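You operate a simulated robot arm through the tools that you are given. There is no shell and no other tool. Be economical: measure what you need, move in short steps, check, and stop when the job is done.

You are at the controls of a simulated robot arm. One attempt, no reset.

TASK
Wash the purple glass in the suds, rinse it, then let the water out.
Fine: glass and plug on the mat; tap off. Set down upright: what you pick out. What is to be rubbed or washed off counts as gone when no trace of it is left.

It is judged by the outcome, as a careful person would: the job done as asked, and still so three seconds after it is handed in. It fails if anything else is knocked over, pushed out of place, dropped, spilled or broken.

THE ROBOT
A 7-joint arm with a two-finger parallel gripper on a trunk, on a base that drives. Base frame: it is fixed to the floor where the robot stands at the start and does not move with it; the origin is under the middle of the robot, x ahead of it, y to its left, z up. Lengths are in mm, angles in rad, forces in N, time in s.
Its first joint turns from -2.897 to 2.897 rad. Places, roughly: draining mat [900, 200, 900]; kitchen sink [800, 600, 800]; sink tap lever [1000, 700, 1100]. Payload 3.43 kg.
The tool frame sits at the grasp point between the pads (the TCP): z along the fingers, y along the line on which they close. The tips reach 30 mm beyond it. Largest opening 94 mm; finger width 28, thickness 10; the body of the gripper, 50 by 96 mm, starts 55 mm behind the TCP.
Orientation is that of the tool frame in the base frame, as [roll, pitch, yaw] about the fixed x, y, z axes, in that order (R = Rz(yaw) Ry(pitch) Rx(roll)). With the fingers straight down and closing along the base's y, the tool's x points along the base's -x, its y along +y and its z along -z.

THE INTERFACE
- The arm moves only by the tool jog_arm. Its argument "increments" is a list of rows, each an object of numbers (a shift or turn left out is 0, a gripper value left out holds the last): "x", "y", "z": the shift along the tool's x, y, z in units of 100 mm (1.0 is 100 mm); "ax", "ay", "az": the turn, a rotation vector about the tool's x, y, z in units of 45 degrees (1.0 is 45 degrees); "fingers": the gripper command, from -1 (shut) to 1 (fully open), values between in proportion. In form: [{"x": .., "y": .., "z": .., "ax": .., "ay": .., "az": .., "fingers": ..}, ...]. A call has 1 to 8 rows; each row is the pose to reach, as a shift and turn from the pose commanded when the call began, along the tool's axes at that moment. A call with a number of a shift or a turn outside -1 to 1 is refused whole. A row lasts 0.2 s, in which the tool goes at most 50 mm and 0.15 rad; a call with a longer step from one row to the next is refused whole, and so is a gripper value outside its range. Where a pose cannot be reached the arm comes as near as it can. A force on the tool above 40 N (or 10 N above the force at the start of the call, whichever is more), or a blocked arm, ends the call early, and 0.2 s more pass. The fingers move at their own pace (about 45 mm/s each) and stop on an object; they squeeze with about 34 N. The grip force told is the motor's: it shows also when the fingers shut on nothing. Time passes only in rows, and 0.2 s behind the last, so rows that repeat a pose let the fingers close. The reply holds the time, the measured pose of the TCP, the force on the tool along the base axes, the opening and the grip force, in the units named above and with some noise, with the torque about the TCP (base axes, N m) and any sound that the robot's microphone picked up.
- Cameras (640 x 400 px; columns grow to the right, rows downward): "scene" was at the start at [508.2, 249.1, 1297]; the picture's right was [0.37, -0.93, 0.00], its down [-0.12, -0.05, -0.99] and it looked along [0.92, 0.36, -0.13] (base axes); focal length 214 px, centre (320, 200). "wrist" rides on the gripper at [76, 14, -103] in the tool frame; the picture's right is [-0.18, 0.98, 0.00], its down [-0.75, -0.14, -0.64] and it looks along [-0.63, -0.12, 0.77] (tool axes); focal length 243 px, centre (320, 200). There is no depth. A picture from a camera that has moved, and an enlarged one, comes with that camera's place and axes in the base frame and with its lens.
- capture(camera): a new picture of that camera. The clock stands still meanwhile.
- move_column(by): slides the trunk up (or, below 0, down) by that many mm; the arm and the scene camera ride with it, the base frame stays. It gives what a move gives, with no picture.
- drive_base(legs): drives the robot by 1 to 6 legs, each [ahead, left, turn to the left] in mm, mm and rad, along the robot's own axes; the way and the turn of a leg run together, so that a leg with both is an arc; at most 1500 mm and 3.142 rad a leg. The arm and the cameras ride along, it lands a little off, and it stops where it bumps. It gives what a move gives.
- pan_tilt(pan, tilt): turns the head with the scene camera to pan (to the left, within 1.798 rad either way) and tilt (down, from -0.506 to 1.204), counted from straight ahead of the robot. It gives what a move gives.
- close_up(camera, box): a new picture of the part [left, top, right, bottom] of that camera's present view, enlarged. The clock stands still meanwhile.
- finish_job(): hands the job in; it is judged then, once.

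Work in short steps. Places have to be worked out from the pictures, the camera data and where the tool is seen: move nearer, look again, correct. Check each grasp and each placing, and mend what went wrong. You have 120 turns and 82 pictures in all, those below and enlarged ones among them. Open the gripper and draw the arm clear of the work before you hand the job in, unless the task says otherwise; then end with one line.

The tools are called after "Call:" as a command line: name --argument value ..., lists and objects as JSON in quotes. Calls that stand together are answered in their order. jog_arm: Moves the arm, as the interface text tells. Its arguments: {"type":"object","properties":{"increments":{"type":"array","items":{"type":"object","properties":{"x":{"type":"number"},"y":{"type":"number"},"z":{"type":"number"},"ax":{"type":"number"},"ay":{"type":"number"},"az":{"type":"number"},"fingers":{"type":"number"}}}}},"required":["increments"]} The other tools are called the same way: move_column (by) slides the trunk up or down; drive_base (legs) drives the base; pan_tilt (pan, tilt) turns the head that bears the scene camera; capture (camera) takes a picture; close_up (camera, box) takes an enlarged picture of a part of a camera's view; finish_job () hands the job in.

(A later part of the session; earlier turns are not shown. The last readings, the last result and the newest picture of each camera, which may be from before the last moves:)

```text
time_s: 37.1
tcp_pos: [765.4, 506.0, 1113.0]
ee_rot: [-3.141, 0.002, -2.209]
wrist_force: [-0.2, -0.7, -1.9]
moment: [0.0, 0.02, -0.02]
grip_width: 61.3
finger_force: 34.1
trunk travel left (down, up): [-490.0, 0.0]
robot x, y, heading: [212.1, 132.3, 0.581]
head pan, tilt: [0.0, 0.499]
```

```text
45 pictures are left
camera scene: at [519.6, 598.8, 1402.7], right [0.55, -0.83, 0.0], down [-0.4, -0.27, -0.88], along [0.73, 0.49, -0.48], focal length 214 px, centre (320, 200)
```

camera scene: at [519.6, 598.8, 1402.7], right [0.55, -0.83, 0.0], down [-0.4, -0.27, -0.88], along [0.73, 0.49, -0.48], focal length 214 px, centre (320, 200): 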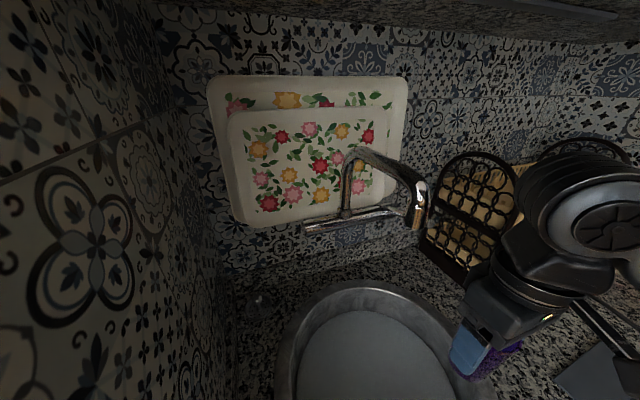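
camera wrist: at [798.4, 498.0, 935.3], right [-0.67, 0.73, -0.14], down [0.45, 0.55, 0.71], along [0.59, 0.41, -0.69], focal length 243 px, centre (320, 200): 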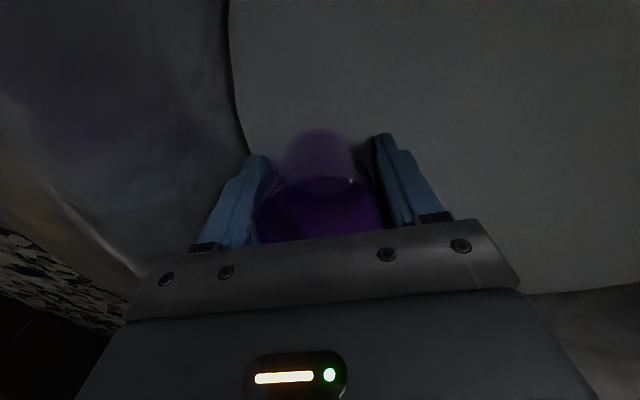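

With the trunk raised I'll descend again, moving forward a bit once lower.

Call:
jog_arm --increments '[{"z": 0.5}, {"z": 1.0}]'

Call:
jog_arm --increments '[{"z": 0.45}, {"z": 0.9, "x": -0.2}, {"x": -0.5, "z": 1.0, "y": 0.1}]'

Call:
jog_arm --increments '[{"z": 0.2}, {"z": 0.4}, {"z": 0.5}, {"z": 0.6}, {"z": 0.7}, {"z": 0.8}, {"z": 0.9}]'

Call:
capture --camera "scene"

Call:
capture --camera "wrist"

```text
time_s: 37.7
tcp_pos: [767.0, 505.4, 1009.2]
ee_rot: [3.14, 0.002, -2.21]
wrist_force: [-0.1, 0.0, -1.1]
moment: [0.02, 0.0, -0.01]
grip_width: 61.7
finger_force: 34.1
trunk travel left (down, up): [-490.0, 0.0]
robot x, y, heading: [212.8, 135.2, 0.584]
head pan, tilt: [0.0, 0.499]
```

```text
time_s: 38.5
tcp_pos: [789.0, 553.2, 911.3]
ee_rot: [-3.141, 0.002, -2.21]
wrist_force: [0.1, 0.4, -0.2]
moment: [0.0, -0.01, -0.01]
grip_width: 61.5
finger_force: 33.9
trunk travel left (down, up): [-490.0, 0.0]
robot x, y, heading: [210.1, 131.6, 0.583]
head pan, tilt: [0.0, 0.499]
```

```text
time_s: 40.1
tcp_pos: [788.4, 551.1, 821.9]
ee_rot: [-3.141, 0.001, -2.209]
wrist_force: [-1.1, -0.1, -0.8]
moment: [0.0, 0.03, 0.01]
grip_width: 61.6
finger_force: 34.0
trunk travel left (down, up): [-490.0, 0.0]
robot x, y, heading: [207.7, 134.0, 0.586]
head pan, tilt: [0.0, 0.499]
```

```text
44 pictures are left
camera scene: at [519.5, 598.8, 1402.7], right [0.55, -0.83, 0.0], down [-0.4, -0.27, -0.88], along [0.73, 0.49, -0.48], focal length 214 px, centre (320, 200)
```

scene: 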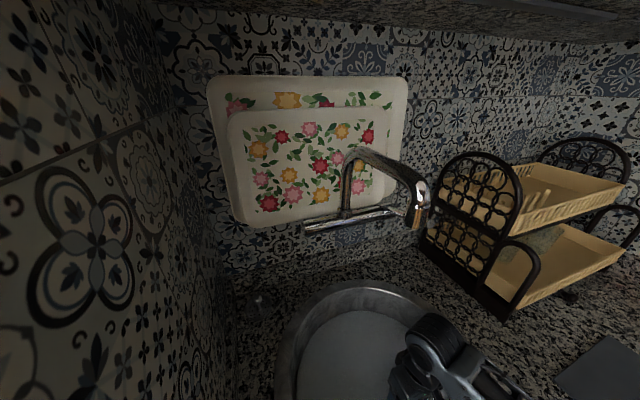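

```text
43 pictures are left
camera wrist: at [730.8, 498.7, 924.8], right [-0.68, 0.73, 0.0], down [0.56, 0.52, 0.64], along [0.47, 0.44, -0.77], focal length 243 px, centre (320, 200)
```

wrist: 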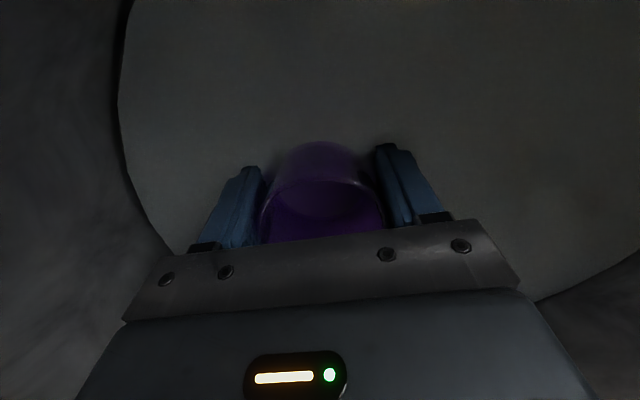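

Tips are entering the suds and nothing has touched. I'll go on down slowly until the rim is under.

Call:
jog_arm --increments '[{"z": 0.08}, {"z": 0.16}, {"z": 0.24}, {"z": 0.32}, {"z": 0.4}, {"z": 0.48}, {"z": 0.54}]'

Call:
capture --camera "wrist"

```text
time_s: 41.2
tcp_pos: [789.8, 552.8, 789.4]
ee_rot: [-3.141, 0.011, -2.208]
wrist_force: [-1.2, -1.1, 16.6]
moment: [-0.22, 0.21, 0.0]
grip_width: 60.0
finger_force: 34.2
trunk travel left (down, up): [-490.0, 0.0]
robot x, y, heading: [209.9, 133.2, 0.589]
head pan, tilt: [0.0, 0.499]
stopped in row 5: the force on the tool passed its limit at 50 N (the readings are from after the stop); the commanded pose is now the measured one
```

```text
42 pictures are left
camera wrist: at [731.2, 498.6, 891.8], right [-0.68, 0.73, 0.0], down [0.56, 0.52, 0.65], along [0.48, 0.44, -0.76], focal length 243 px, centre (320, 200)
```

wrist: 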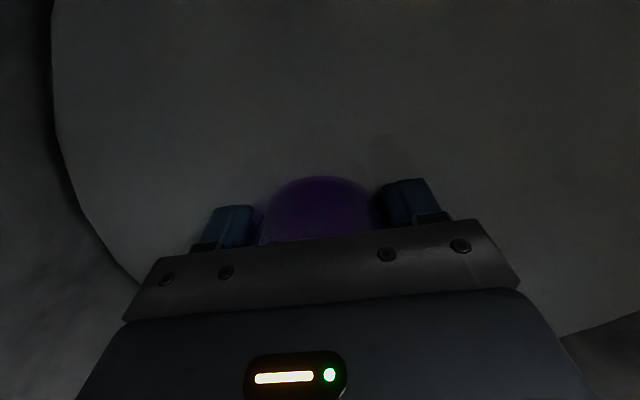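

The glass touched the bottom, at z≈712, and the suds reach almost to the rim. I'll lift it off slightly, then tilt it so its mouth dips under and fills, and swirl it.

Call:
jog_arm --increments '[{"z": -0.1}, {"z": -0.12, "x": -0.25, "ay": -0.1}, {"z": -0.12, "x": -0.45, "ay": -0.25}, {"z": -0.1, "x": -0.45, "ay": -0.4}, {"z": -0.08, "x": -0.45, "ay": -0.55}, {"z": -0.08, "x": -0.45, "ay": -0.55}]'

Call:
capture --camera "wrist"

```text
time_s: 42.6
tcp_pos: [815.5, 588.7, 799.4]
ee_rot: [-3.141, 0.442, -2.208]
wrist_force: [-0.7, 0.4, -2.1]
moment: [0.02, -0.04, -0.01]
grip_width: 60.1
finger_force: 34.6
trunk travel left (down, up): [-490.0, 0.0]
robot x, y, heading: [211.4, 133.7, 0.585]
head pan, tilt: [0.0, 0.499]
```

```text
41 pictures are left
camera wrist: at [737.1, 505.6, 858.0], right [-0.69, 0.72, 0.08], down [0.36, 0.24, 0.9], along [0.63, 0.65, -0.42], focal length 243 px, centre (320, 200)
```

wrist: 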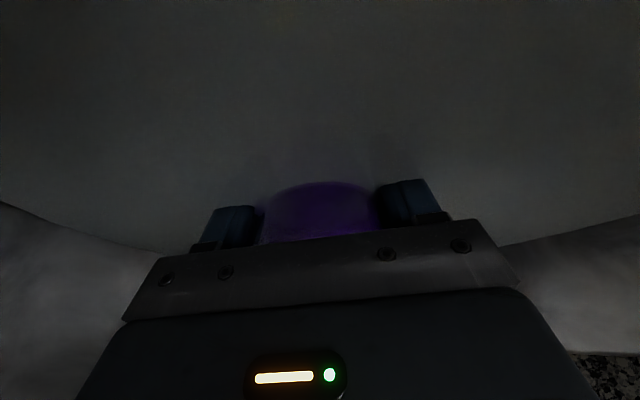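

I'll go about 12 mm deeper in this tilt and swirl sideways and by rolling.

Call:
jog_arm --increments '[{"z": 0.1, "x": 0.05}, {"z": 0.1, "x": 0.05, "y": 0.3, "ax": 0.15}, {"z": 0.1, "x": 0.05, "y": 0.5, "ax": 0.25}, {"z": 0.1, "x": 0.05, "y": 0.2, "ax": 0.1}, {"z": 0.1, "x": 0.05, "y": -0.1, "ax": -0.08}, {"z": 0.1, "x": 0.05, "y": -0.3, "ax": -0.25}, {"z": 0.1, "x": 0.05, "y": 0.0, "ax": -0.08}, {"z": 0.1, "x": 0.05, "y": 0.0}]'

Call:
capture --camera "wrist"

```text
time_s: 43.1
tcp_pos: [818.4, 590.0, 793.6]
ee_rot: [-3.137, 0.458, -2.212]
wrist_force: [1.4, 2.1, 13.3]
moment: [0.16, -0.06, 0.02]
grip_width: 60.1
finger_force: 34.3
trunk travel left (down, up): [-490.0, 0.0]
robot x, y, heading: [213.4, 131.5, 0.579]
head pan, tilt: [0.0, 0.499]
stopped in row 2: the force on the tool passed its limit at 45 N (the readings are from after the stop); the commanded pose is now the measured one
```

```text
40 pictures are left
camera wrist: at [736.9, 507.7, 852.0], right [-0.69, 0.72, 0.08], down [0.35, 0.23, 0.91], along [0.64, 0.65, -0.41], focal length 243 px, centre (320, 200)
```

wrist: 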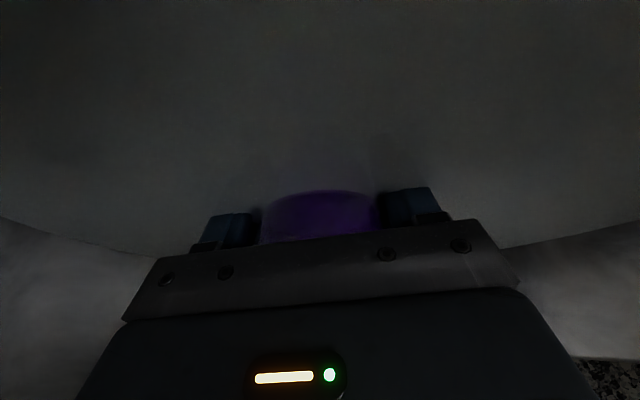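

The bottom touched again. I'll lift 6 mm, tilt further so the mouth goes under, and swirl.

Call:
jog_arm --increments '[{"z": -0.06, "x": -0.03}, {"z": -0.06, "x": -0.08, "ay": -0.15}, {"z": -0.06, "x": -0.12, "ay": -0.3}, {"z": -0.06, "x": -0.12, "ay": -0.35, "y": 0.25}, {"z": -0.06, "x": -0.12, "ay": -0.35, "y": 0.4}, {"z": -0.06, "x": -0.12, "ay": -0.35, "y": 0.1}, {"z": -0.06, "x": -0.12, "ay": -0.35, "y": -0.2}, {"z": -0.06, "x": -0.12, "ay": -0.35, "y": 0.0}]'

Call:
capture --camera "wrist"

```text
time_s: 44.9
tcp_pos: [823.0, 596.3, 801.2]
ee_rot: [-3.134, 0.723, -2.209]
wrist_force: [0.4, -0.7, -0.7]
moment: [0.02, 0.06, 0.02]
grip_width: 60.0
finger_force: 34.2
trunk travel left (down, up): [-490.0, 0.0]
robot x, y, heading: [210.1, 132.6, 0.59]
head pan, tilt: [0.0, 0.499]
```

```text
39 pictures are left
camera wrist: at [736.2, 503.3, 828.1], right [-0.7, 0.7, 0.12], down [0.19, 0.03, 0.98], along [0.68, 0.71, -0.16], focal length 243 px, centre (320, 200)
```

wrist: 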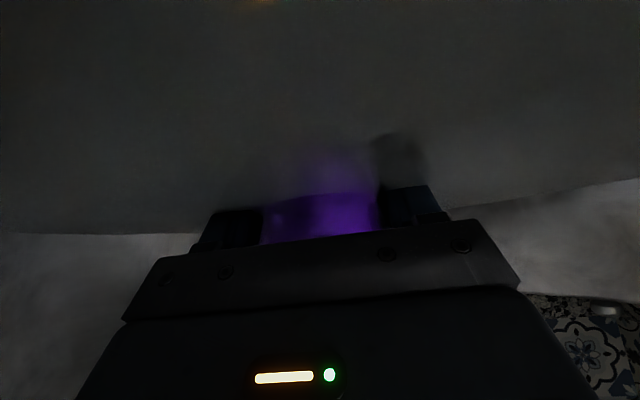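

Swirled well. I'll lift it up out of the suds, keeping the tilt, and inspect it.

Call:
jog_arm --increments '[{"z": -0.3, "x": -0.27}, {"z": -0.6, "x": -0.54}, {"z": -0.9, "x": -0.8}]'

Call:
pan_tilt --pan -0.05 --tilt 0.8

Call:
close_up --camera "scene" --box '[260, 80, 500, 280]'

Call:
close_up --camera "wrist" --box '[220, 80, 420, 250]'

```text
time_s: 45.7
tcp_pos: [822.0, 596.8, 921.9]
ee_rot: [-3.135, 0.724, -2.209]
wrist_force: [0.2, 0.6, -1.0]
moment: [0.01, 0.01, -0.02]
grip_width: 60.0
finger_force: 33.7
trunk travel left (down, up): [-490.0, 0.0]
robot x, y, heading: [210.3, 138.2, 0.585]
head pan, tilt: [0.0, 0.499]
```

```text
time_s: 46.5
tcp_pos: [822.6, 596.6, 922.5]
ee_rot: [-3.135, 0.724, -2.211]
wrist_force: [-0.6, 0.1, -1.4]
moment: [-0.01, -0.01, 0.01]
grip_width: 59.9
finger_force: 34.3
trunk travel left (down, up): [-490.0, 0.0]
robot x, y, heading: [208.9, 138.0, 0.583]
head pan, tilt: [-0.051, 0.799]
```

```text
2.00 times, centred on (380, 180) of scene
camera zoom: at [513.1, 589.6, 1376.8], right [0.51, -0.86, 0.0], down [-0.62, -0.37, -0.7], along [0.6, 0.36, -0.72], focal length 429 px, centre (200, 240)
```

zoom: 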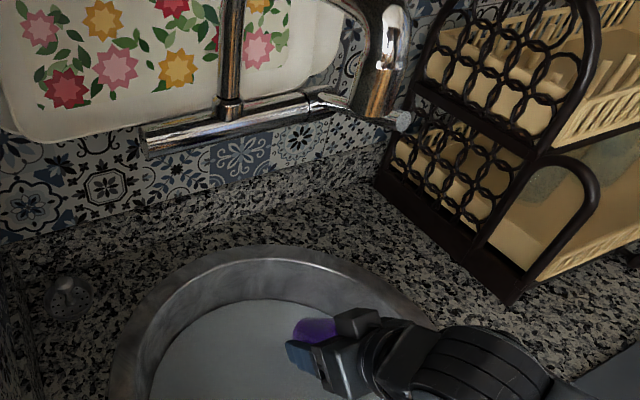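

```text
2.35 times, centred on (320, 165) of wrist
camera zoom: at [735.4, 504.6, 948.3], right [-0.7, 0.7, 0.12], down [0.19, 0.03, 0.98], along [0.68, 0.71, -0.15], focal length 571 px, centre (320, 282)
```

zoom: 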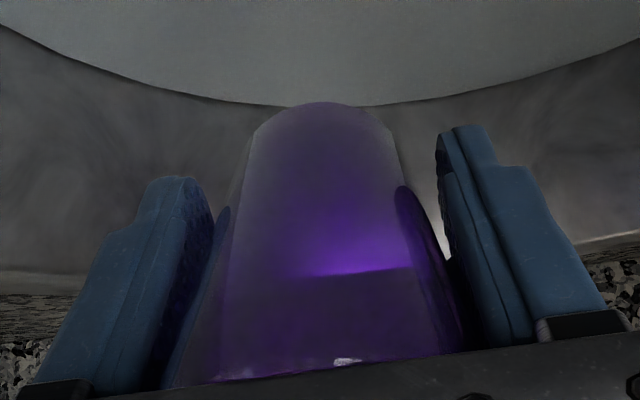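

The glass now has an even soapy film, so it is washed and wants rinsing. I'll raise it and pour any suds out over the sink by tilting past horizontal.

Call:
jog_arm --increments '[{"z": -0.3, "x": -0.27}, {"z": -0.6, "x": -0.54}, {"z": -0.9, "x": -0.8}, {"z": -1, "x": -0.9}]'

Call:
jog_arm --increments '[{"ay": -0.18}, {"ay": -0.36}, {"ay": -0.54}, {"ay": -0.72}, {"ay": -0.9}, {"ay": -1.0}]'

Call:
capture --camera "scene"

```text
time_s: 47.5
tcp_pos: [821.8, 597.6, 1056.6]
ee_rot: [-3.135, 0.723, -2.208]
wrist_force: [0.0, 0.1, -1.0]
moment: [-0.01, -0.03, 0.0]
grip_width: 60.1
finger_force: 33.7
trunk travel left (down, up): [-490.0, 0.0]
robot x, y, heading: [208.4, 136.2, 0.584]
head pan, tilt: [-0.051, 0.799]
```

```text
time_s: 48.9
tcp_pos: [822.4, 596.8, 1057.1]
ee_rot: [-3.045, 1.511, -2.117]
wrist_force: [0.3, 0.1, -1.5]
moment: [-0.02, -0.02, 0.02]
grip_width: 60.2
finger_force: 33.7
trunk travel left (down, up): [-490.0, 0.0]
robot x, y, heading: [212.6, 134.4, 0.591]
head pan, tilt: [-0.051, 0.799]
```

```text
36 pictures are left
camera scene: at [513.1, 589.5, 1376.8], right [0.51, -0.86, 0.0], down [-0.62, -0.37, -0.7], along [0.6, 0.36, -0.72], focal length 214 px, centre (320, 200)
```

scene: 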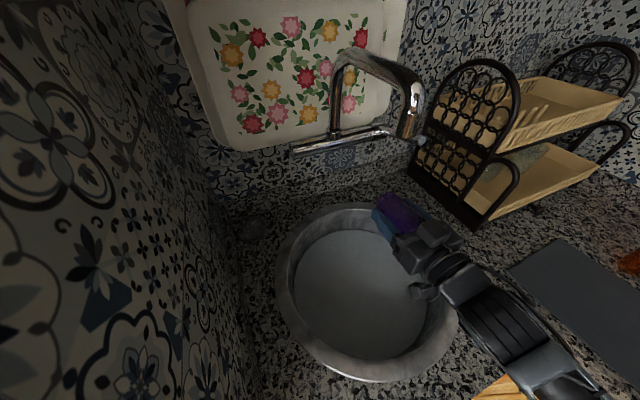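

Now a bit further past horizontal to empty it, then back.

Call:
jog_arm --increments '[{"ay": -0.18}, {"ay": -0.36}, {"ay": -0.5}, {"ay": -0.5}, {"ay": -0.5}, {"ay": -0.33}, {"ay": -0.15}, {"ay": 0.0}]'

Call:
jog_arm --increments '[{"ay": 0.18}, {"ay": 0.36}, {"ay": 0.54}, {"ay": 0.72}, {"ay": 0.9}, {"ay": 1.0}]'

Call:
jog_arm --increments '[{"ay": 0.15, "x": 0.2}, {"ay": 0.3, "x": 0.4}, {"ay": 0.45, "x": 0.6}, {"ay": 0.6, "x": 0.8}, {"ay": 0.75, "x": 1}, {"ay": 0.92, "x": 1}]'

```text
time_s: 50.7
tcp_pos: [820.4, 599.4, 1055.8]
ee_rot: [-3.057, 1.508, -2.129]
wrist_force: [-0.8, 0.0, -1.7]
moment: [-0.01, 0.02, 0.03]
grip_width: 60.1
finger_force: 34.3
trunk travel left (down, up): [-490.0, 0.0]
robot x, y, heading: [210.4, 133.2, 0.587]
head pan, tilt: [-0.051, 0.799]
```

```text
time_s: 52.1
tcp_pos: [820.6, 598.9, 1057.5]
ee_rot: [-3.134, 0.723, -2.21]
wrist_force: [-0.1, -0.7, -1.3]
moment: [-0.01, -0.02, 0.01]
grip_width: 60.0
finger_force: 33.9
trunk travel left (down, up): [-490.0, 0.0]
robot x, y, heading: [211.0, 136.3, 0.593]
head pan, tilt: [-0.051, 0.799]
```

```text
time_s: 53.5
tcp_pos: [776.4, 537.5, 990.5]
ee_rot: [-3.137, 0.0, -2.211]
wrist_force: [-0.6, 0.1, -0.6]
moment: [-0.01, 0.01, 0.04]
grip_width: 60.2
finger_force: 33.5
trunk travel left (down, up): [-490.0, 0.0]
robot x, y, heading: [210.4, 136.3, 0.588]
head pan, tilt: [-0.051, 0.799]
```

Now I'll carry the glass to the mat. First up, then sideways along the counter front.

Call:
jog_arm --increments '[{"z": -0.45}, {"z": -0.6, "x": 0.4}, {"z": -0.6, "x": 0.8, "y": -0.2}, {"z": -0.6, "x": 1.0, "y": -0.6}, {"z": -0.6, "x": 1.0, "y": -1.0}]'

Call:
jog_arm --increments '[{"y": -0.45}, {"y": -0.9}, {"y": -1.0, "x": 0.26}]'

Call:
jog_arm --increments '[{"y": -0.45}, {"y": -0.9}]'

Call:
capture --camera "wrist"

```text
time_s: 54.7
tcp_pos: [796.7, 398.4, 1052.2]
ee_rot: [-3.136, 0.002, -2.213]
wrist_force: [0.7, 0.0, -0.7]
moment: [-0.02, 0.0, 0.0]
grip_width: 60.0
finger_force: 34.2
trunk travel left (down, up): [-490.0, 0.0]
robot x, y, heading: [215.5, 136.4, 0.586]
head pan, tilt: [-0.051, 0.799]
```

```text
time_s: 55.5
tcp_pos: [859.9, 316.4, 1054.0]
ee_rot: [-3.136, 0.002, -2.212]
wrist_force: [-0.4, 1.2, -0.7]
moment: [0.0, -0.01, -0.04]
grip_width: 59.9
finger_force: 33.6
trunk travel left (down, up): [-490.0, 0.0]
robot x, y, heading: [215.0, 133.0, 0.587]
head pan, tilt: [-0.051, 0.799]
```

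```text
time_s: 56.1
tcp_pos: [932.1, 263.4, 1052.1]
ee_rot: [-3.136, 0.003, -2.214]
wrist_force: [0.5, 0.3, -1.4]
moment: [-0.01, -0.01, 0.0]
grip_width: 60.4
finger_force: 34.0
trunk travel left (down, up): [-490.0, 0.0]
robot x, y, heading: [207.0, 135.8, 0.591]
head pan, tilt: [-0.051, 0.799]
```

```text
35 pictures are left
camera wrist: at [874.2, 210.7, 1154.5], right [-0.68, 0.74, 0.0], down [0.56, 0.52, 0.64], along [0.48, 0.43, -0.76], focal length 243 px, centre (320, 200)
```

wrist: 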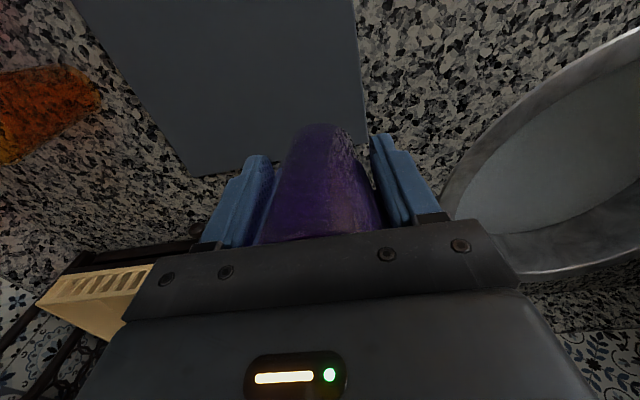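

The drop spot is on the mat with about 40 mm margin. I'll lower it gently.

Call:
jog_arm --increments '[{"z": 0.4}, {"z": 0.65}, {"z": 0.7}, {"z": 0.73}, {"z": 0.76}, {"z": 0.79}, {"z": 0.82}, {"z": 0.85}]'

```text
time_s: 57.9
tcp_pos: [931.8, 263.1, 966.2]
ee_rot: [-3.136, 0.002, -2.212]
wrist_force: [0.4, 1.0, -0.7]
moment: [0.02, 0.0, 0.0]
grip_width: 59.9
finger_force: 33.9
trunk travel left (down, up): [-490.0, 0.0]
robot x, y, heading: [210.3, 137.9, 0.586]
head pan, tilt: [-0.051, 0.799]
```

No contact yet; continuing in 3 mm steps.

Call:
jog_arm --increments '[{"z": 0.03}, {"z": 0.06}, {"z": 0.08}, {"z": 0.1}, {"z": 0.12}, {"z": 0.14}, {"z": 0.16}, {"z": 0.18}]'

```text
time_s: 59.7
tcp_pos: [933.8, 263.4, 949.7]
ee_rot: [-3.136, 0.004, -2.215]
wrist_force: [0.3, 0.1, -0.6]
moment: [-0.03, -0.02, -0.07]
grip_width: 59.9
finger_force: 34.1
trunk travel left (down, up): [-490.0, 0.0]
robot x, y, heading: [211.8, 133.9, 0.584]
head pan, tilt: [-0.051, 0.799]
```

Call:
jog_arm --increments '[{"z": 0.03}, {"z": 0.05}, {"z": 0.07}, {"z": 0.09}, {"z": 0.11}, {"z": 0.13}, {"z": 0.15}, {"z": 0.17}]'

Call:
capture --camera "wrist"

```text
time_s: 60.5
tcp_pos: [934.8, 263.3, 945.5]
ee_rot: [-3.13, 0.008, -2.211]
wrist_force: [-6.1, 1.9, 21.9]
moment: [0.1, 0.6, 0.01]
grip_width: 59.9
finger_force: 33.8
trunk travel left (down, up): [-490.0, 0.0]
robot x, y, heading: [212.2, 135.5, 0.586]
head pan, tilt: [-0.051, 0.799]
stopped in row 4: the force on the tool passed its limit at 44 N (the readings are from after the stop); the commanded pose is now the measured one
```

```text
34 pictures are left
camera wrist: at [875.5, 210.1, 1047.6], right [-0.68, 0.74, -0.01], down [0.55, 0.52, 0.65], along [0.48, 0.43, -0.76], focal length 243 px, centre (320, 200)
```

wrist: 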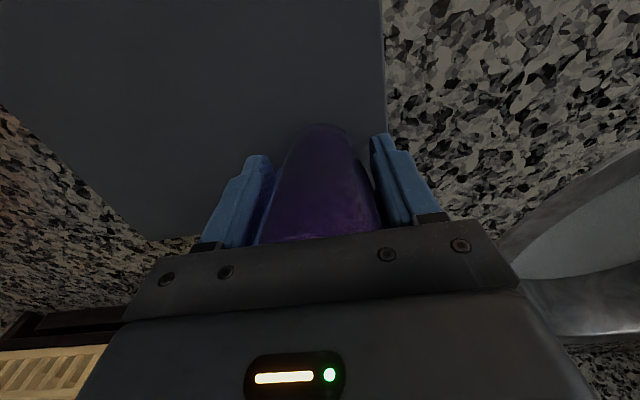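

Contact at TCP 946, so the glass has slid up in the grip to the palm. I'll check its tilt with the scene camera before releasing.

Call:
jog_arm --increments '[{"z": -0.02}, {"z": -0.03}]'

Call:
pan_tilt --pan -0.85 --tilt 0.8

Call:
capture --camera "scene"

```text
time_s: 61.1
tcp_pos: [934.1, 264.5, 946.4]
ee_rot: [-3.13, 0.007, -2.213]
wrist_force: [0.2, 0.5, -0.9]
moment: [0.02, -0.01, 0.01]
grip_width: 59.9
finger_force: 34.1
trunk travel left (down, up): [-490.0, 0.0]
robot x, y, heading: [211.6, 133.4, 0.586]
head pan, tilt: [-0.051, 0.799]
```

```text
time_s: 62.2
tcp_pos: [934.2, 264.0, 948.0]
ee_rot: [-3.133, 0.007, -2.214]
wrist_force: [0.0, 0.1, -1.0]
moment: [-0.02, -0.01, 0.02]
grip_width: 59.8
finger_force: 33.6
trunk travel left (down, up): [-490.0, 0.0]
robot x, y, heading: [210.8, 133.3, 0.586]
head pan, tilt: [-0.85, 0.799]
```

```text
33 pictures are left
camera scene: at [521.7, 527.5, 1376.8], right [-0.26, -0.97, 0.0], down [-0.69, 0.19, -0.7], along [0.67, -0.18, -0.72], focal length 214 px, centre (320, 200)
```

scene: 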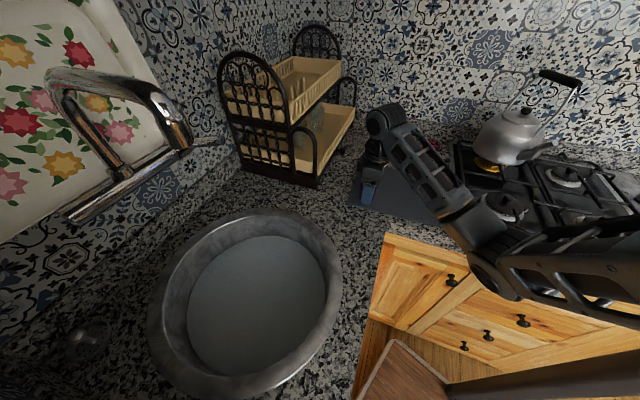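

It looks fine. I'll open just enough to release and check.

Call:
jog_arm --increments '[{"fingers": 0.35}, {"fingers": 0.5}, {"fingers": 0.6}, {"fingers": 0.6}]'

Call:
capture --camera "wrist"

```text
time_s: 63.2
tcp_pos: [935.1, 263.4, 947.1]
ee_rot: [-3.131, 0.006, -2.212]
wrist_force: [0.2, -0.4, 1.1]
moment: [0.0, 0.0, -0.02]
grip_width: 75.1
finger_force: 0.0
trunk travel left (down, up): [-490.0, 0.0]
robot x, y, heading: [213.4, 132.1, 0.588]
head pan, tilt: [-0.85, 0.799]
```

```text
32 pictures are left
camera wrist: at [876.2, 210.4, 1049.3], right [-0.68, 0.74, -0.01], down [0.56, 0.52, 0.65], along [0.48, 0.43, -0.76], focal length 243 px, centre (320, 200)
```

wrist: 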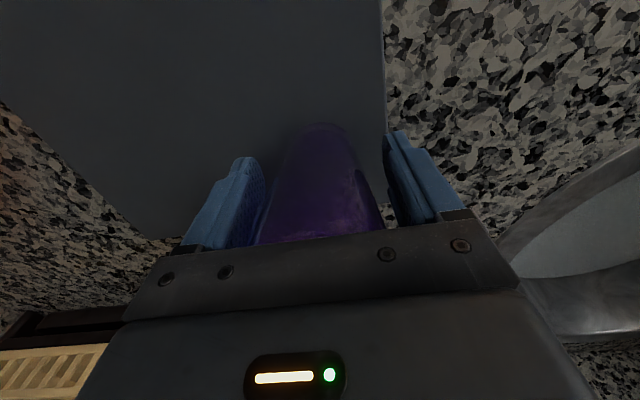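

Released and standing. I'll open fully and lift straight off.

Call:
jog_arm --increments '[{"fingers": 1, "z": -0.05}, {"fingers": 1, "z": -0.2}, {"fingers": 1, "z": -0.5}, {"fingers": 1, "z": -1.0}]'

Call:
jog_arm --increments '[{"z": -0.5}, {"z": -0.9}]'

Call:
capture --camera "wrist"

```text
time_s: 64.2
tcp_pos: [933.8, 262.8, 1046.8]
ee_rot: [-3.133, 0.006, -2.211]
wrist_force: [-0.6, -0.2, -0.3]
moment: [-0.03, -0.01, -0.01]
grip_width: 94.4
finger_force: 0.1
trunk travel left (down, up): [-490.0, 0.0]
robot x, y, heading: [212.4, 136.1, 0.592]
head pan, tilt: [-0.85, 0.799]
```

```text
time_s: 64.8
tcp_pos: [934.7, 263.7, 1137.2]
ee_rot: [-3.133, 0.005, -2.211]
wrist_force: [-0.3, 0.9, 0.2]
moment: [0.0, -0.01, 0.06]
grip_width: 94.0
finger_force: 0.1
trunk travel left (down, up): [-490.0, 0.0]
robot x, y, heading: [212.7, 134.7, 0.592]
head pan, tilt: [-0.85, 0.799]
```

```text
31 pictures are left
camera wrist: at [874.7, 211.2, 1239.4], right [-0.68, 0.74, -0.01], down [0.56, 0.52, 0.65], along [0.48, 0.43, -0.76], focal length 243 px, centre (320, 200)
```

wrist: 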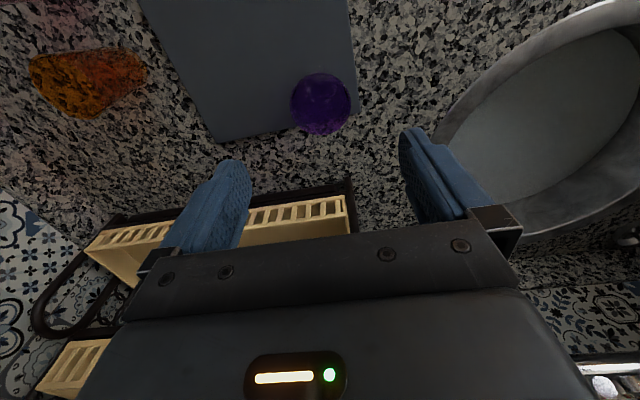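

The glass stands upright on the mat. The shelf is low above the tap, so I'll approach the lever with the tool horizontal, pointing towards the wall. I'll tilt it while moving left.

Call:
jog_arm --increments '[{"y": 0.17, "ay": -0.1}, {"y": 0.34, "ay": -0.25}, {"y": 0.51, "ay": -0.42}, {"y": 0.68, "ay": -0.6}, {"y": 0.85, "ay": -0.78}, {"y": 1.0, "ay": -0.95}]'

Call:
jog_arm --increments '[{"y": 0.17, "ay": -0.18}, {"y": 0.34, "ay": -0.36}, {"y": 0.51, "ay": -0.54}, {"y": 0.68, "ay": -0.72}, {"y": 0.85, "ay": -0.9}, {"y": 1.0, "ay": -1.0}]'

Call:
pan_tilt --pan -0.05 --tilt 0.6

Call:
capture --camera "scene"

Call:
capture --camera "wrist"

```text
time_s: 66.2
tcp_pos: [852.0, 321.5, 1135.5]
ee_rot: [-3.126, 0.756, -2.201]
wrist_force: [0.5, -0.6, 0.5]
moment: [0.01, 0.02, 0.01]
grip_width: 94.2
finger_force: 0.0
trunk travel left (down, up): [-490.0, 0.0]
robot x, y, heading: [208.6, 136.2, 0.587]
head pan, tilt: [-0.85, 0.799]
```

```text
time_s: 67.6
tcp_pos: [774.7, 383.2, 1135.5]
ee_rot: [-2.819, 1.539, -1.892]
wrist_force: [0.6, 0.0, 0.6]
moment: [0.0, -0.01, -0.04]
grip_width: 94.0
finger_force: 0.1
trunk travel left (down, up): [-490.0, 0.0]
robot x, y, heading: [212.0, 137.6, 0.59]
head pan, tilt: [-0.85, 0.799]
```

```text
time_s: 68.8
tcp_pos: [773.5, 381.6, 1135.8]
ee_rot: [-2.835, 1.536, -1.909]
wrist_force: [-0.2, -0.5, 0.3]
moment: [-0.01, 0.02, 0.0]
grip_width: 94.3
finger_force: 0.0
trunk travel left (down, up): [-490.0, 0.0]
robot x, y, heading: [214.3, 133.1, 0.587]
head pan, tilt: [-0.051, 0.6]
```

```text
30 pictures are left
camera scene: at [519.7, 593.5, 1393.6], right [0.51, -0.86, 0.0], down [-0.49, -0.29, -0.82], along [0.71, 0.42, -0.57], focal length 214 px, centre (320, 200)
```

scene: 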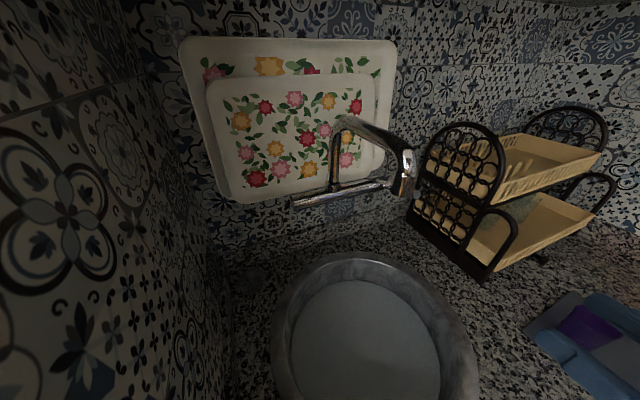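

```text
29 pictures are left
camera wrist: at [699.1, 306.5, 1062.1], right [-0.79, 0.59, 0.17], down [-0.26, -0.57, 0.78], along [0.56, 0.56, 0.61], focal length 243 px, centre (320, 200)
```

wrist: 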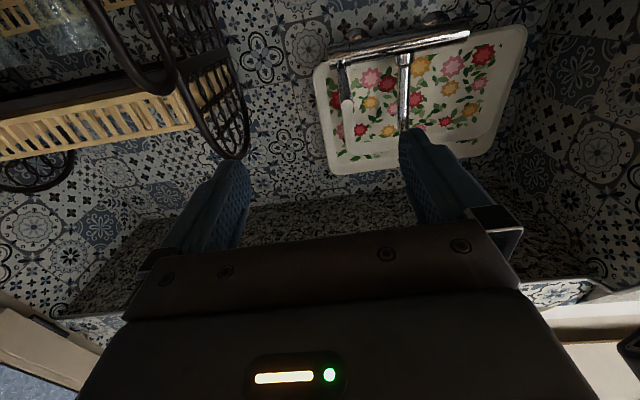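

The wrist view confirms the knob at n≈1026, n2≈357, z≈1176. I'll move in front of it.

Call:
jog_arm --increments '[{"z": 0.33, "x": -0.15, "y": 0.11}, {"z": 0.66, "x": -0.3, "y": 0.22}, {"z": 1.0, "x": -0.42, "y": 0.34}]'

Call:
jog_arm --increments '[{"z": 0.4}, {"z": 0.8}]'

Call:
capture --camera "wrist"

Call:
close_up --camera "scene" --box '[280, 90, 480, 230]'

```text
time_s: 69.5
tcp_pos: [809.2, 484.8, 1171.3]
ee_rot: [-2.816, 1.538, -1.884]
wrist_force: [0.4, 0.1, -0.5]
moment: [-0.05, 0.01, 0.02]
grip_width: 94.1
finger_force: 0.1
trunk travel left (down, up): [-490.0, 0.0]
robot x, y, heading: [212.2, 135.1, 0.59]
head pan, tilt: [-0.051, 0.6]
```

```text
time_s: 70.2
tcp_pos: [853.7, 548.0, 1169.0]
ee_rot: [-2.851, 1.537, -1.921]
wrist_force: [0.1, -0.6, -0.5]
moment: [0.0, 0.02, 0.0]
grip_width: 94.2
finger_force: 0.0
trunk travel left (down, up): [-490.0, 0.0]
robot x, y, heading: [209.6, 134.9, 0.587]
head pan, tilt: [-0.051, 0.6]
```

```text
28 pictures are left
camera wrist: at [779.0, 471.7, 1096.6], right [-0.78, 0.59, 0.17], down [-0.26, -0.57, 0.78], along [0.56, 0.56, 0.61], focal length 243 px, centre (320, 200)
```

wrist: 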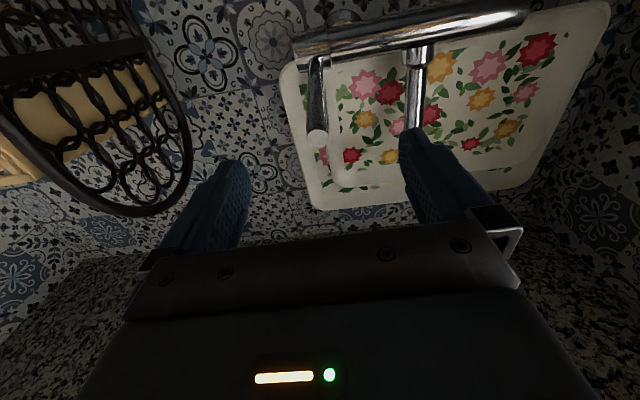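

```text
2.86 times, centred on (380, 160) of scene
camera zoom: at [519.4, 593.5, 1393.8], right [0.51, -0.86, 0.0], down [-0.49, -0.29, -0.83], along [0.71, 0.42, -0.56], focal length 613 px, centre (149, 314)
```

zoom: 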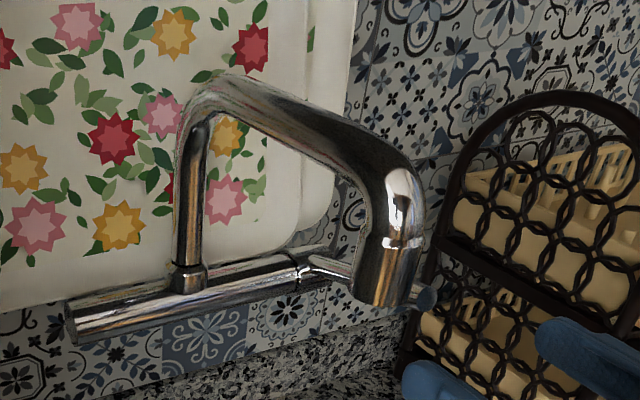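

Aligned with the lever knob. I'll advance so the pads surround it, then close.

Call:
jog_arm --increments '[{"z": 0.3, "x": -0.08, "y": -0.02}, {"z": 0.6, "x": -0.1, "y": -0.03}, {"z": 0.85, "x": -0.1, "y": -0.03}, {"z": 0.85, "x": -0.1, "y": -0.03, "fingers": -1}, {"z": 0.85, "x": -0.1, "y": -0.03, "fingers": -1}, {"z": 0.85, "x": -0.1, "y": -0.03, "fingers": -1}, {"z": 0.85, "x": -0.1, "y": -0.03, "fingers": -1}, {"z": 0.85, "x": -0.1, "y": -0.03, "fingers": -1}]'

Call:
capture --camera "wrist"

```text
time_s: 72.0
tcp_pos: [906.7, 614.9, 1178.3]
ee_rot: [-2.847, 1.536, -1.918]
wrist_force: [6.2, -3.8, -1.9]
moment: [-0.04, 0.14, 0.55]
grip_width: 21.2
finger_force: 31.1
trunk travel left (down, up): [-490.0, 0.0]
robot x, y, heading: [206.3, 133.5, 0.587]
head pan, tilt: [-0.051, 0.6]
```

```text
26 pictures are left
camera wrist: at [831.2, 537.1, 1105.0], right [-0.78, 0.6, 0.17], down [-0.26, -0.57, 0.78], along [0.56, 0.56, 0.61], focal length 243 px, centre (320, 200)
```

wrist: 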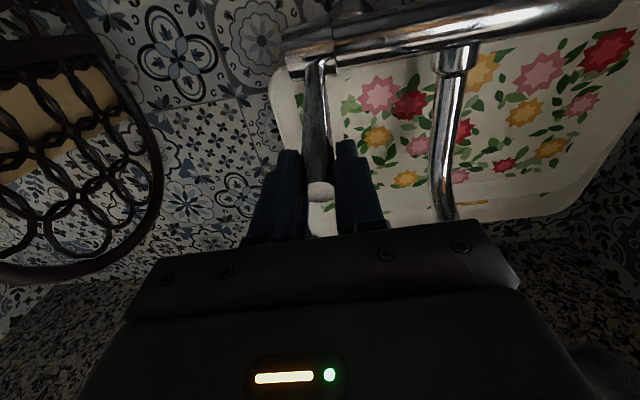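

The lever is gripped (21 mm). I'll lift it 25 mm and read force and sound.

Call:
jog_arm --increments '[{"x": -0.08}, {"x": -0.16, "z": 0.02}, {"x": -0.25, "z": 0.05}, {"x": -0.25, "z": 0.05}]'

Call:
close_up --camera "scene" --box '[280, 90, 480, 230]'

```text
time_s: 73.0
tcp_pos: [910.9, 619.9, 1201.6]
ee_rot: [-2.877, 1.534, -1.947]
wrist_force: [11.0, -1.4, -13.8]
moment: [-0.69, 0.98, 0.79]
grip_width: 20.7
finger_force: 44.7
trunk travel left (down, up): [-490.0, 0.0]
robot x, y, heading: [214.4, 132.2, 0.584]
head pan, tilt: [-0.051, 0.6]
```

```text
2.86 times, centred on (380, 160) of scene
camera zoom: at [520.5, 593.8, 1393.3], right [0.51, -0.86, 0.0], down [-0.49, -0.29, -0.82], along [0.71, 0.42, -0.57], focal length 613 px, centre (149, 314)
```

zoom: 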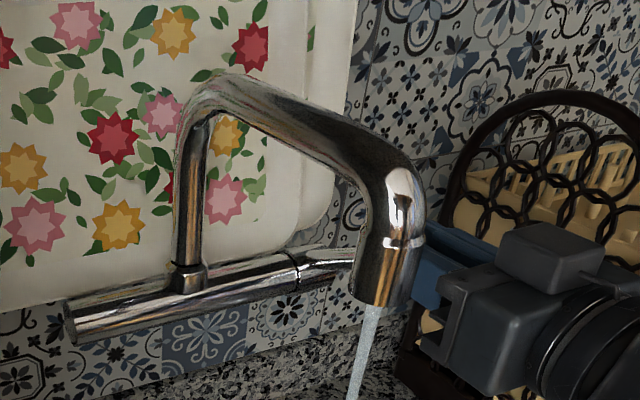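

Water is running. I'll release the lever and back away to fetch the glass.

Call:
jog_arm --increments '[{"fingers": 0}, {"fingers": 0.5}, {"fingers": 0.8}, {"z": -0.4, "fingers": 1}, {"z": -0.9, "fingers": 1}]'

Call:
capture --camera "scene"

```text
time_s: 74.2
tcp_pos: [856.4, 549.1, 1206.1]
ee_rot: [-2.824, 1.536, -1.895]
wrist_force: [0.6, 0.0, -0.3]
moment: [0.02, -0.02, -0.01]
grip_width: 94.0
finger_force: 0.1
trunk travel left (down, up): [-490.0, 0.0]
robot x, y, heading: [212.3, 134.5, 0.59]
head pan, tilt: [-0.051, 0.6]
```

```text
24 pictures are left
camera scene: at [520.0, 594.0, 1393.5], right [0.51, -0.86, 0.0], down [-0.49, -0.29, -0.82], along [0.71, 0.42, -0.57], focal length 214 px, centre (320, 200)
```

scene: 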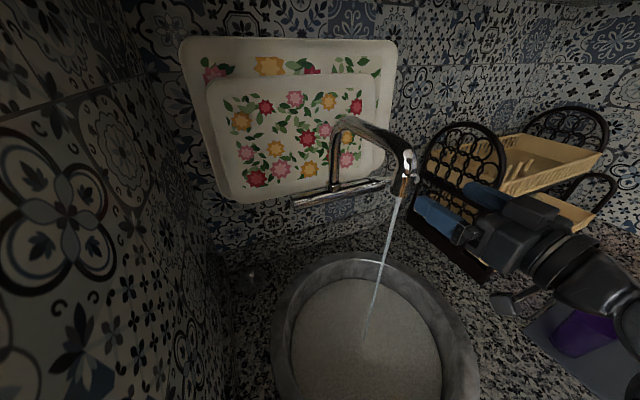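

The stream stays on, falling at the sink's middle. I'll return to above the glass, tilting the tool down again on the way.

Call:
jog_arm --increments '[{"z": -0.2, "y": -0.17, "ay": 0.17}, {"z": -0.4, "y": -0.34, "ay": 0.34}, {"z": -0.6, "y": -0.51, "ay": 0.51}, {"z": -0.8, "y": -0.68, "ay": 0.68}, {"z": -1.0, "y": -0.85, "ay": 0.85}, {"z": -1.0, "y": -1.0, "ay": 1.0}]'

Call:
jog_arm --increments '[{"x": 0.1, "y": -0.17, "ay": 0.17}, {"x": 0.2, "y": -0.34, "ay": 0.34}, {"x": 0.3, "y": -0.51, "ay": 0.51}, {"x": 0.4, "y": -0.68, "ay": 0.68}, {"x": 0.6, "y": -0.85, "ay": 0.85}, {"x": 0.8, "y": -1.0, "ay": 0.95}]'

```text
time_s: 75.5
tcp_pos: [876.5, 408.0, 1210.8]
ee_rot: [-3.128, 0.751, -2.203]
wrist_force: [-1.0, -1.4, -0.6]
moment: [0.11, -0.03, 0.13]
grip_width: 94.0
finger_force: 0.0
trunk travel left (down, up): [-490.0, 0.0]
robot x, y, heading: [209.3, 136.5, 0.595]
head pan, tilt: [-0.051, 0.6]
```

```text
time_s: 77.0
tcp_pos: [921.8, 302.2, 1158.5]
ee_rot: [-3.134, 0.005, -2.211]
wrist_force: [-0.7, 0.2, -0.1]
moment: [0.02, 0.02, 0.0]
grip_width: 93.9
finger_force: 0.0
trunk travel left (down, up): [-490.0, 0.0]
robot x, y, heading: [211.7, 133.8, 0.59]
head pan, tilt: [-0.051, 0.6]
```

Level again. I'll align above the glass and descend to just over the rim, then check.

Call:
jog_arm --increments '[{"x": 0.24, "y": -0.33}, {"x": 0.24, "y": -0.33, "z": 0.45}, {"x": 0.24, "y": -0.33, "z": 0.9}, {"x": 0.24, "y": -0.33, "z": 0.95}]'

Call:
capture --camera "wrist"

```text
time_s: 78.0
tcp_pos: [935.7, 262.3, 1060.9]
ee_rot: [-3.132, 0.007, -2.212]
wrist_force: [-0.3, -0.7, -0.9]
moment: [-0.02, -0.02, 0.02]
grip_width: 94.1
finger_force: 0.1
trunk travel left (down, up): [-490.0, 0.0]
robot x, y, heading: [212.8, 137.4, 0.587]
head pan, tilt: [-0.051, 0.6]
```

```text
23 pictures are left
camera wrist: at [876.9, 209.6, 1163.1], right [-0.68, 0.74, -0.01], down [0.56, 0.52, 0.65], along [0.48, 0.43, -0.76], focal length 243 px, centre (320, 200)
```

wrist: 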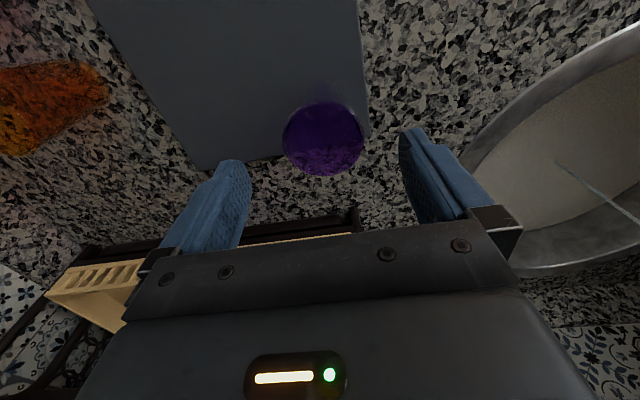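

Centred. Descending and gripping as before.

Call:
jog_arm --increments '[{"z": 0.4}, {"z": 0.82}, {"z": 0.82, "fingers": -1}, {"z": 0.82, "fingers": -1}, {"z": 0.82, "fingers": -1}, {"z": 0.82, "fingers": -1}, {"z": 0.82, "fingers": -1}]'

Call:
jog_arm --increments '[{"z": -0.4}, {"z": -0.8}, {"z": -1.0, "y": 0.4}, {"z": -1.0, "y": 0.85}, {"z": -1.0, "y": 1.0}]'

```text
time_s: 79.5
tcp_pos: [935.1, 259.4, 979.6]
ee_rot: [-3.133, 0.007, -2.214]
wrist_force: [-0.3, 0.5, -0.1]
moment: [-0.03, 0.03, -0.01]
grip_width: 61.9
finger_force: 33.8
trunk travel left (down, up): [-490.0, 0.0]
robot x, y, heading: [211.3, 134.2, 0.586]
head pan, tilt: [-0.051, 0.6]
```

```text
time_s: 80.8
tcp_pos: [853.9, 323.0, 1078.7]
ee_rot: [-3.131, 0.006, -2.214]
wrist_force: [0.0, -0.7, -1.6]
moment: [0.01, -0.02, 0.01]
grip_width: 61.7
finger_force: 33.4
trunk travel left (down, up): [-490.0, 0.0]
robot x, y, heading: [212.7, 138.1, 0.585]
head pan, tilt: [-0.051, 0.6]
```

Gripped again (61.9 mm). I'll carry it to the stream while tilting to about 50° so the water can enter the mouth between the fingers.

Call:
jog_arm --increments '[{"x": -0.1, "y": 0.3, "ay": -0.13}, {"x": -0.25, "y": 0.6, "ay": -0.27}, {"x": -0.4, "y": 0.8, "ay": -0.41}, {"x": -0.5, "y": 1.0, "ay": -0.55}]'

Call:
jog_arm --increments '[{"x": -0.1, "z": 0.05, "y": 0.3, "ay": -0.13}, {"x": -0.25, "z": 0.12, "y": 0.6, "ay": -0.27}, {"x": -0.4, "z": 0.18, "y": 0.8, "ay": -0.41}, {"x": -0.55, "z": 0.25, "y": 1.0, "ay": -0.55}]'

Call:
jog_arm --increments '[{"x": -0.07, "z": 0.33, "y": 0.2}, {"x": -0.14, "z": 0.66, "y": 0.4}, {"x": -0.2, "z": 1.0, "y": 0.44}]'

Call:
capture --camera "scene"

Call:
capture --camera "wrist"

```text
time_s: 81.8
tcp_pos: [803.6, 421.4, 1079.9]
ee_rot: [-3.129, 0.44, -2.207]
wrist_force: [0.0, -0.5, -1.6]
moment: [0.01, 0.03, 0.03]
grip_width: 61.7
finger_force: 33.8
trunk travel left (down, up): [-490.0, 0.0]
robot x, y, heading: [212.3, 137.3, 0.588]
head pan, tilt: [-0.051, 0.6]
```

```text
time_s: 82.8
tcp_pos: [773.2, 536.1, 1067.8]
ee_rot: [-3.126, 0.872, -2.201]
wrist_force: [-0.8, -0.3, -1.4]
moment: [-0.03, 0.01, 0.04]
grip_width: 61.8
finger_force: 34.6
out of reach, approached as far as the arm can: row 1, 2, 3, 4
trunk travel left (down, up): [-490.0, 0.0]
robot x, y, heading: [212.2, 135.4, 0.587]
head pan, tilt: [-0.051, 0.6]
```

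```text
time_s: 83.5
tcp_pos: [792.7, 635.7, 1015.5]
ee_rot: [-3.125, 0.872, -2.202]
wrist_force: [-0.1, -0.1, -0.1]
moment: [-0.02, 0.02, -0.03]
grip_width: 61.7
finger_force: 34.1
trunk travel left (down, up): [-490.0, 0.0]
robot x, y, heading: [209.1, 137.7, 0.587]
head pan, tilt: [-0.051, 0.6]
```

```text
22 pictures are left
camera scene: at [519.6, 593.2, 1393.8], right [0.51, -0.86, 0.0], down [-0.49, -0.29, -0.83], along [0.71, 0.42, -0.56], focal length 214 px, centre (320, 200)
```

scene: 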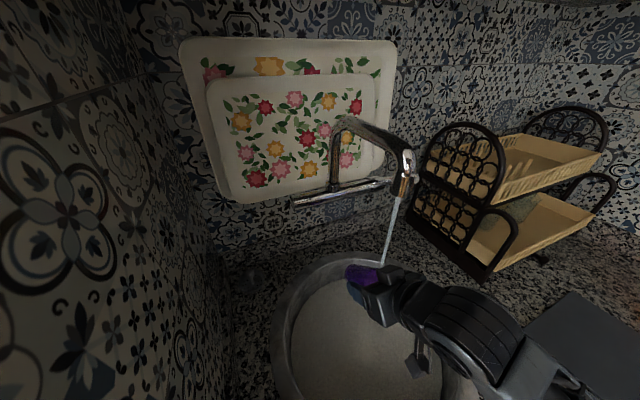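

```text
21 pictures are left
camera wrist: at [704.2, 542.2, 1023.5], right [-0.72, 0.68, 0.13], down [0.1, -0.08, 0.99], along [0.69, 0.72, -0.01], focal length 243 px, centre (320, 200)
```

wrist: 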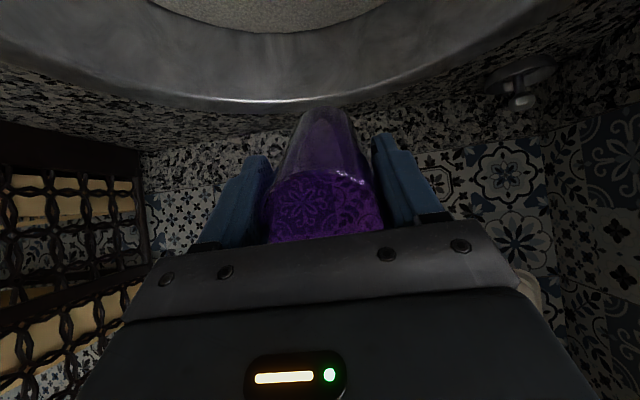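

The stream seems to hit around the glass and palm. I'll zoom in.

Call:
close_up --camera "scene" --box '[320, 170, 460, 320]'

```text
2.67 times, centred on (390, 245) of scene
camera zoom: at [519.6, 593.2, 1393.8], right [0.51, -0.86, 0.0], down [-0.49, -0.29, -0.83], along [0.71, 0.42, -0.56], focal length 572 px, centre (133, 80)
```

zoom: 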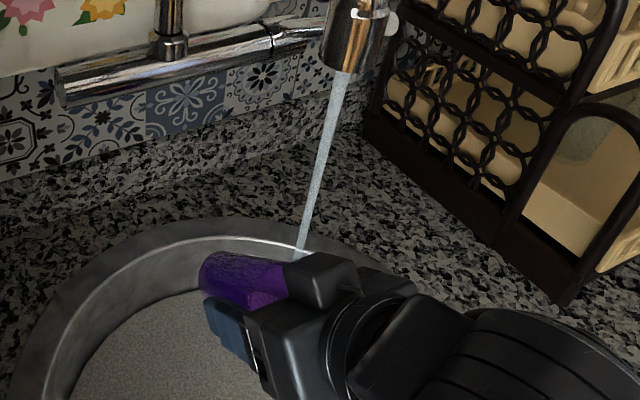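

The stream is hitting the finger mounts. I'll shift the glass about 12 mm back so the water goes into the mouth, and hold there.

Call:
jog_arm --increments '[{"z": -0.09, "x": 0.07, "y": 0.07}, {"z": -0.09, "x": 0.07, "y": 0.07}, {"z": -0.09, "x": 0.07, "y": 0.07}]'

Call:
close_up --camera "scene" --box '[320, 170, 460, 320]'

Call:
close_up --camera "wrist" --box '[220, 80, 420, 250]'

```text
time_s: 84.3
tcp_pos: [778.9, 630.9, 1016.2]
ee_rot: [-3.125, 0.871, -2.198]
wrist_force: [0.2, 0.6, -0.9]
moment: [0.01, 0.0, -0.02]
grip_width: 61.4
finger_force: 34.1
trunk travel left (down, up): [-490.0, 0.0]
robot x, y, heading: [210.2, 140.4, 0.591]
head pan, tilt: [-0.051, 0.6]
```

```text
2.67 times, centred on (390, 245) of scene
camera zoom: at [519.7, 593.7, 1393.6], right [0.51, -0.86, 0.0], down [-0.49, -0.29, -0.83], along [0.71, 0.42, -0.57], focal length 572 px, centre (133, 80)
```

zoom: 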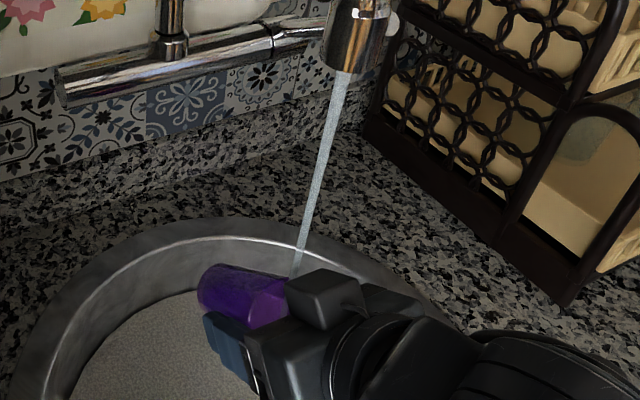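

```text
2.35 times, centred on (320, 165) of wrist
camera zoom: at [691.5, 537.3, 1024.3], right [-0.72, 0.68, 0.13], down [0.1, -0.08, 0.99], along [0.69, 0.72, -0.01], focal length 571 px, centre (320, 282)
```

zoom: 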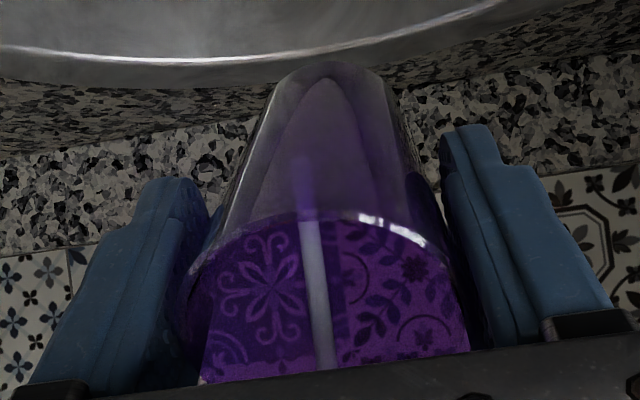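

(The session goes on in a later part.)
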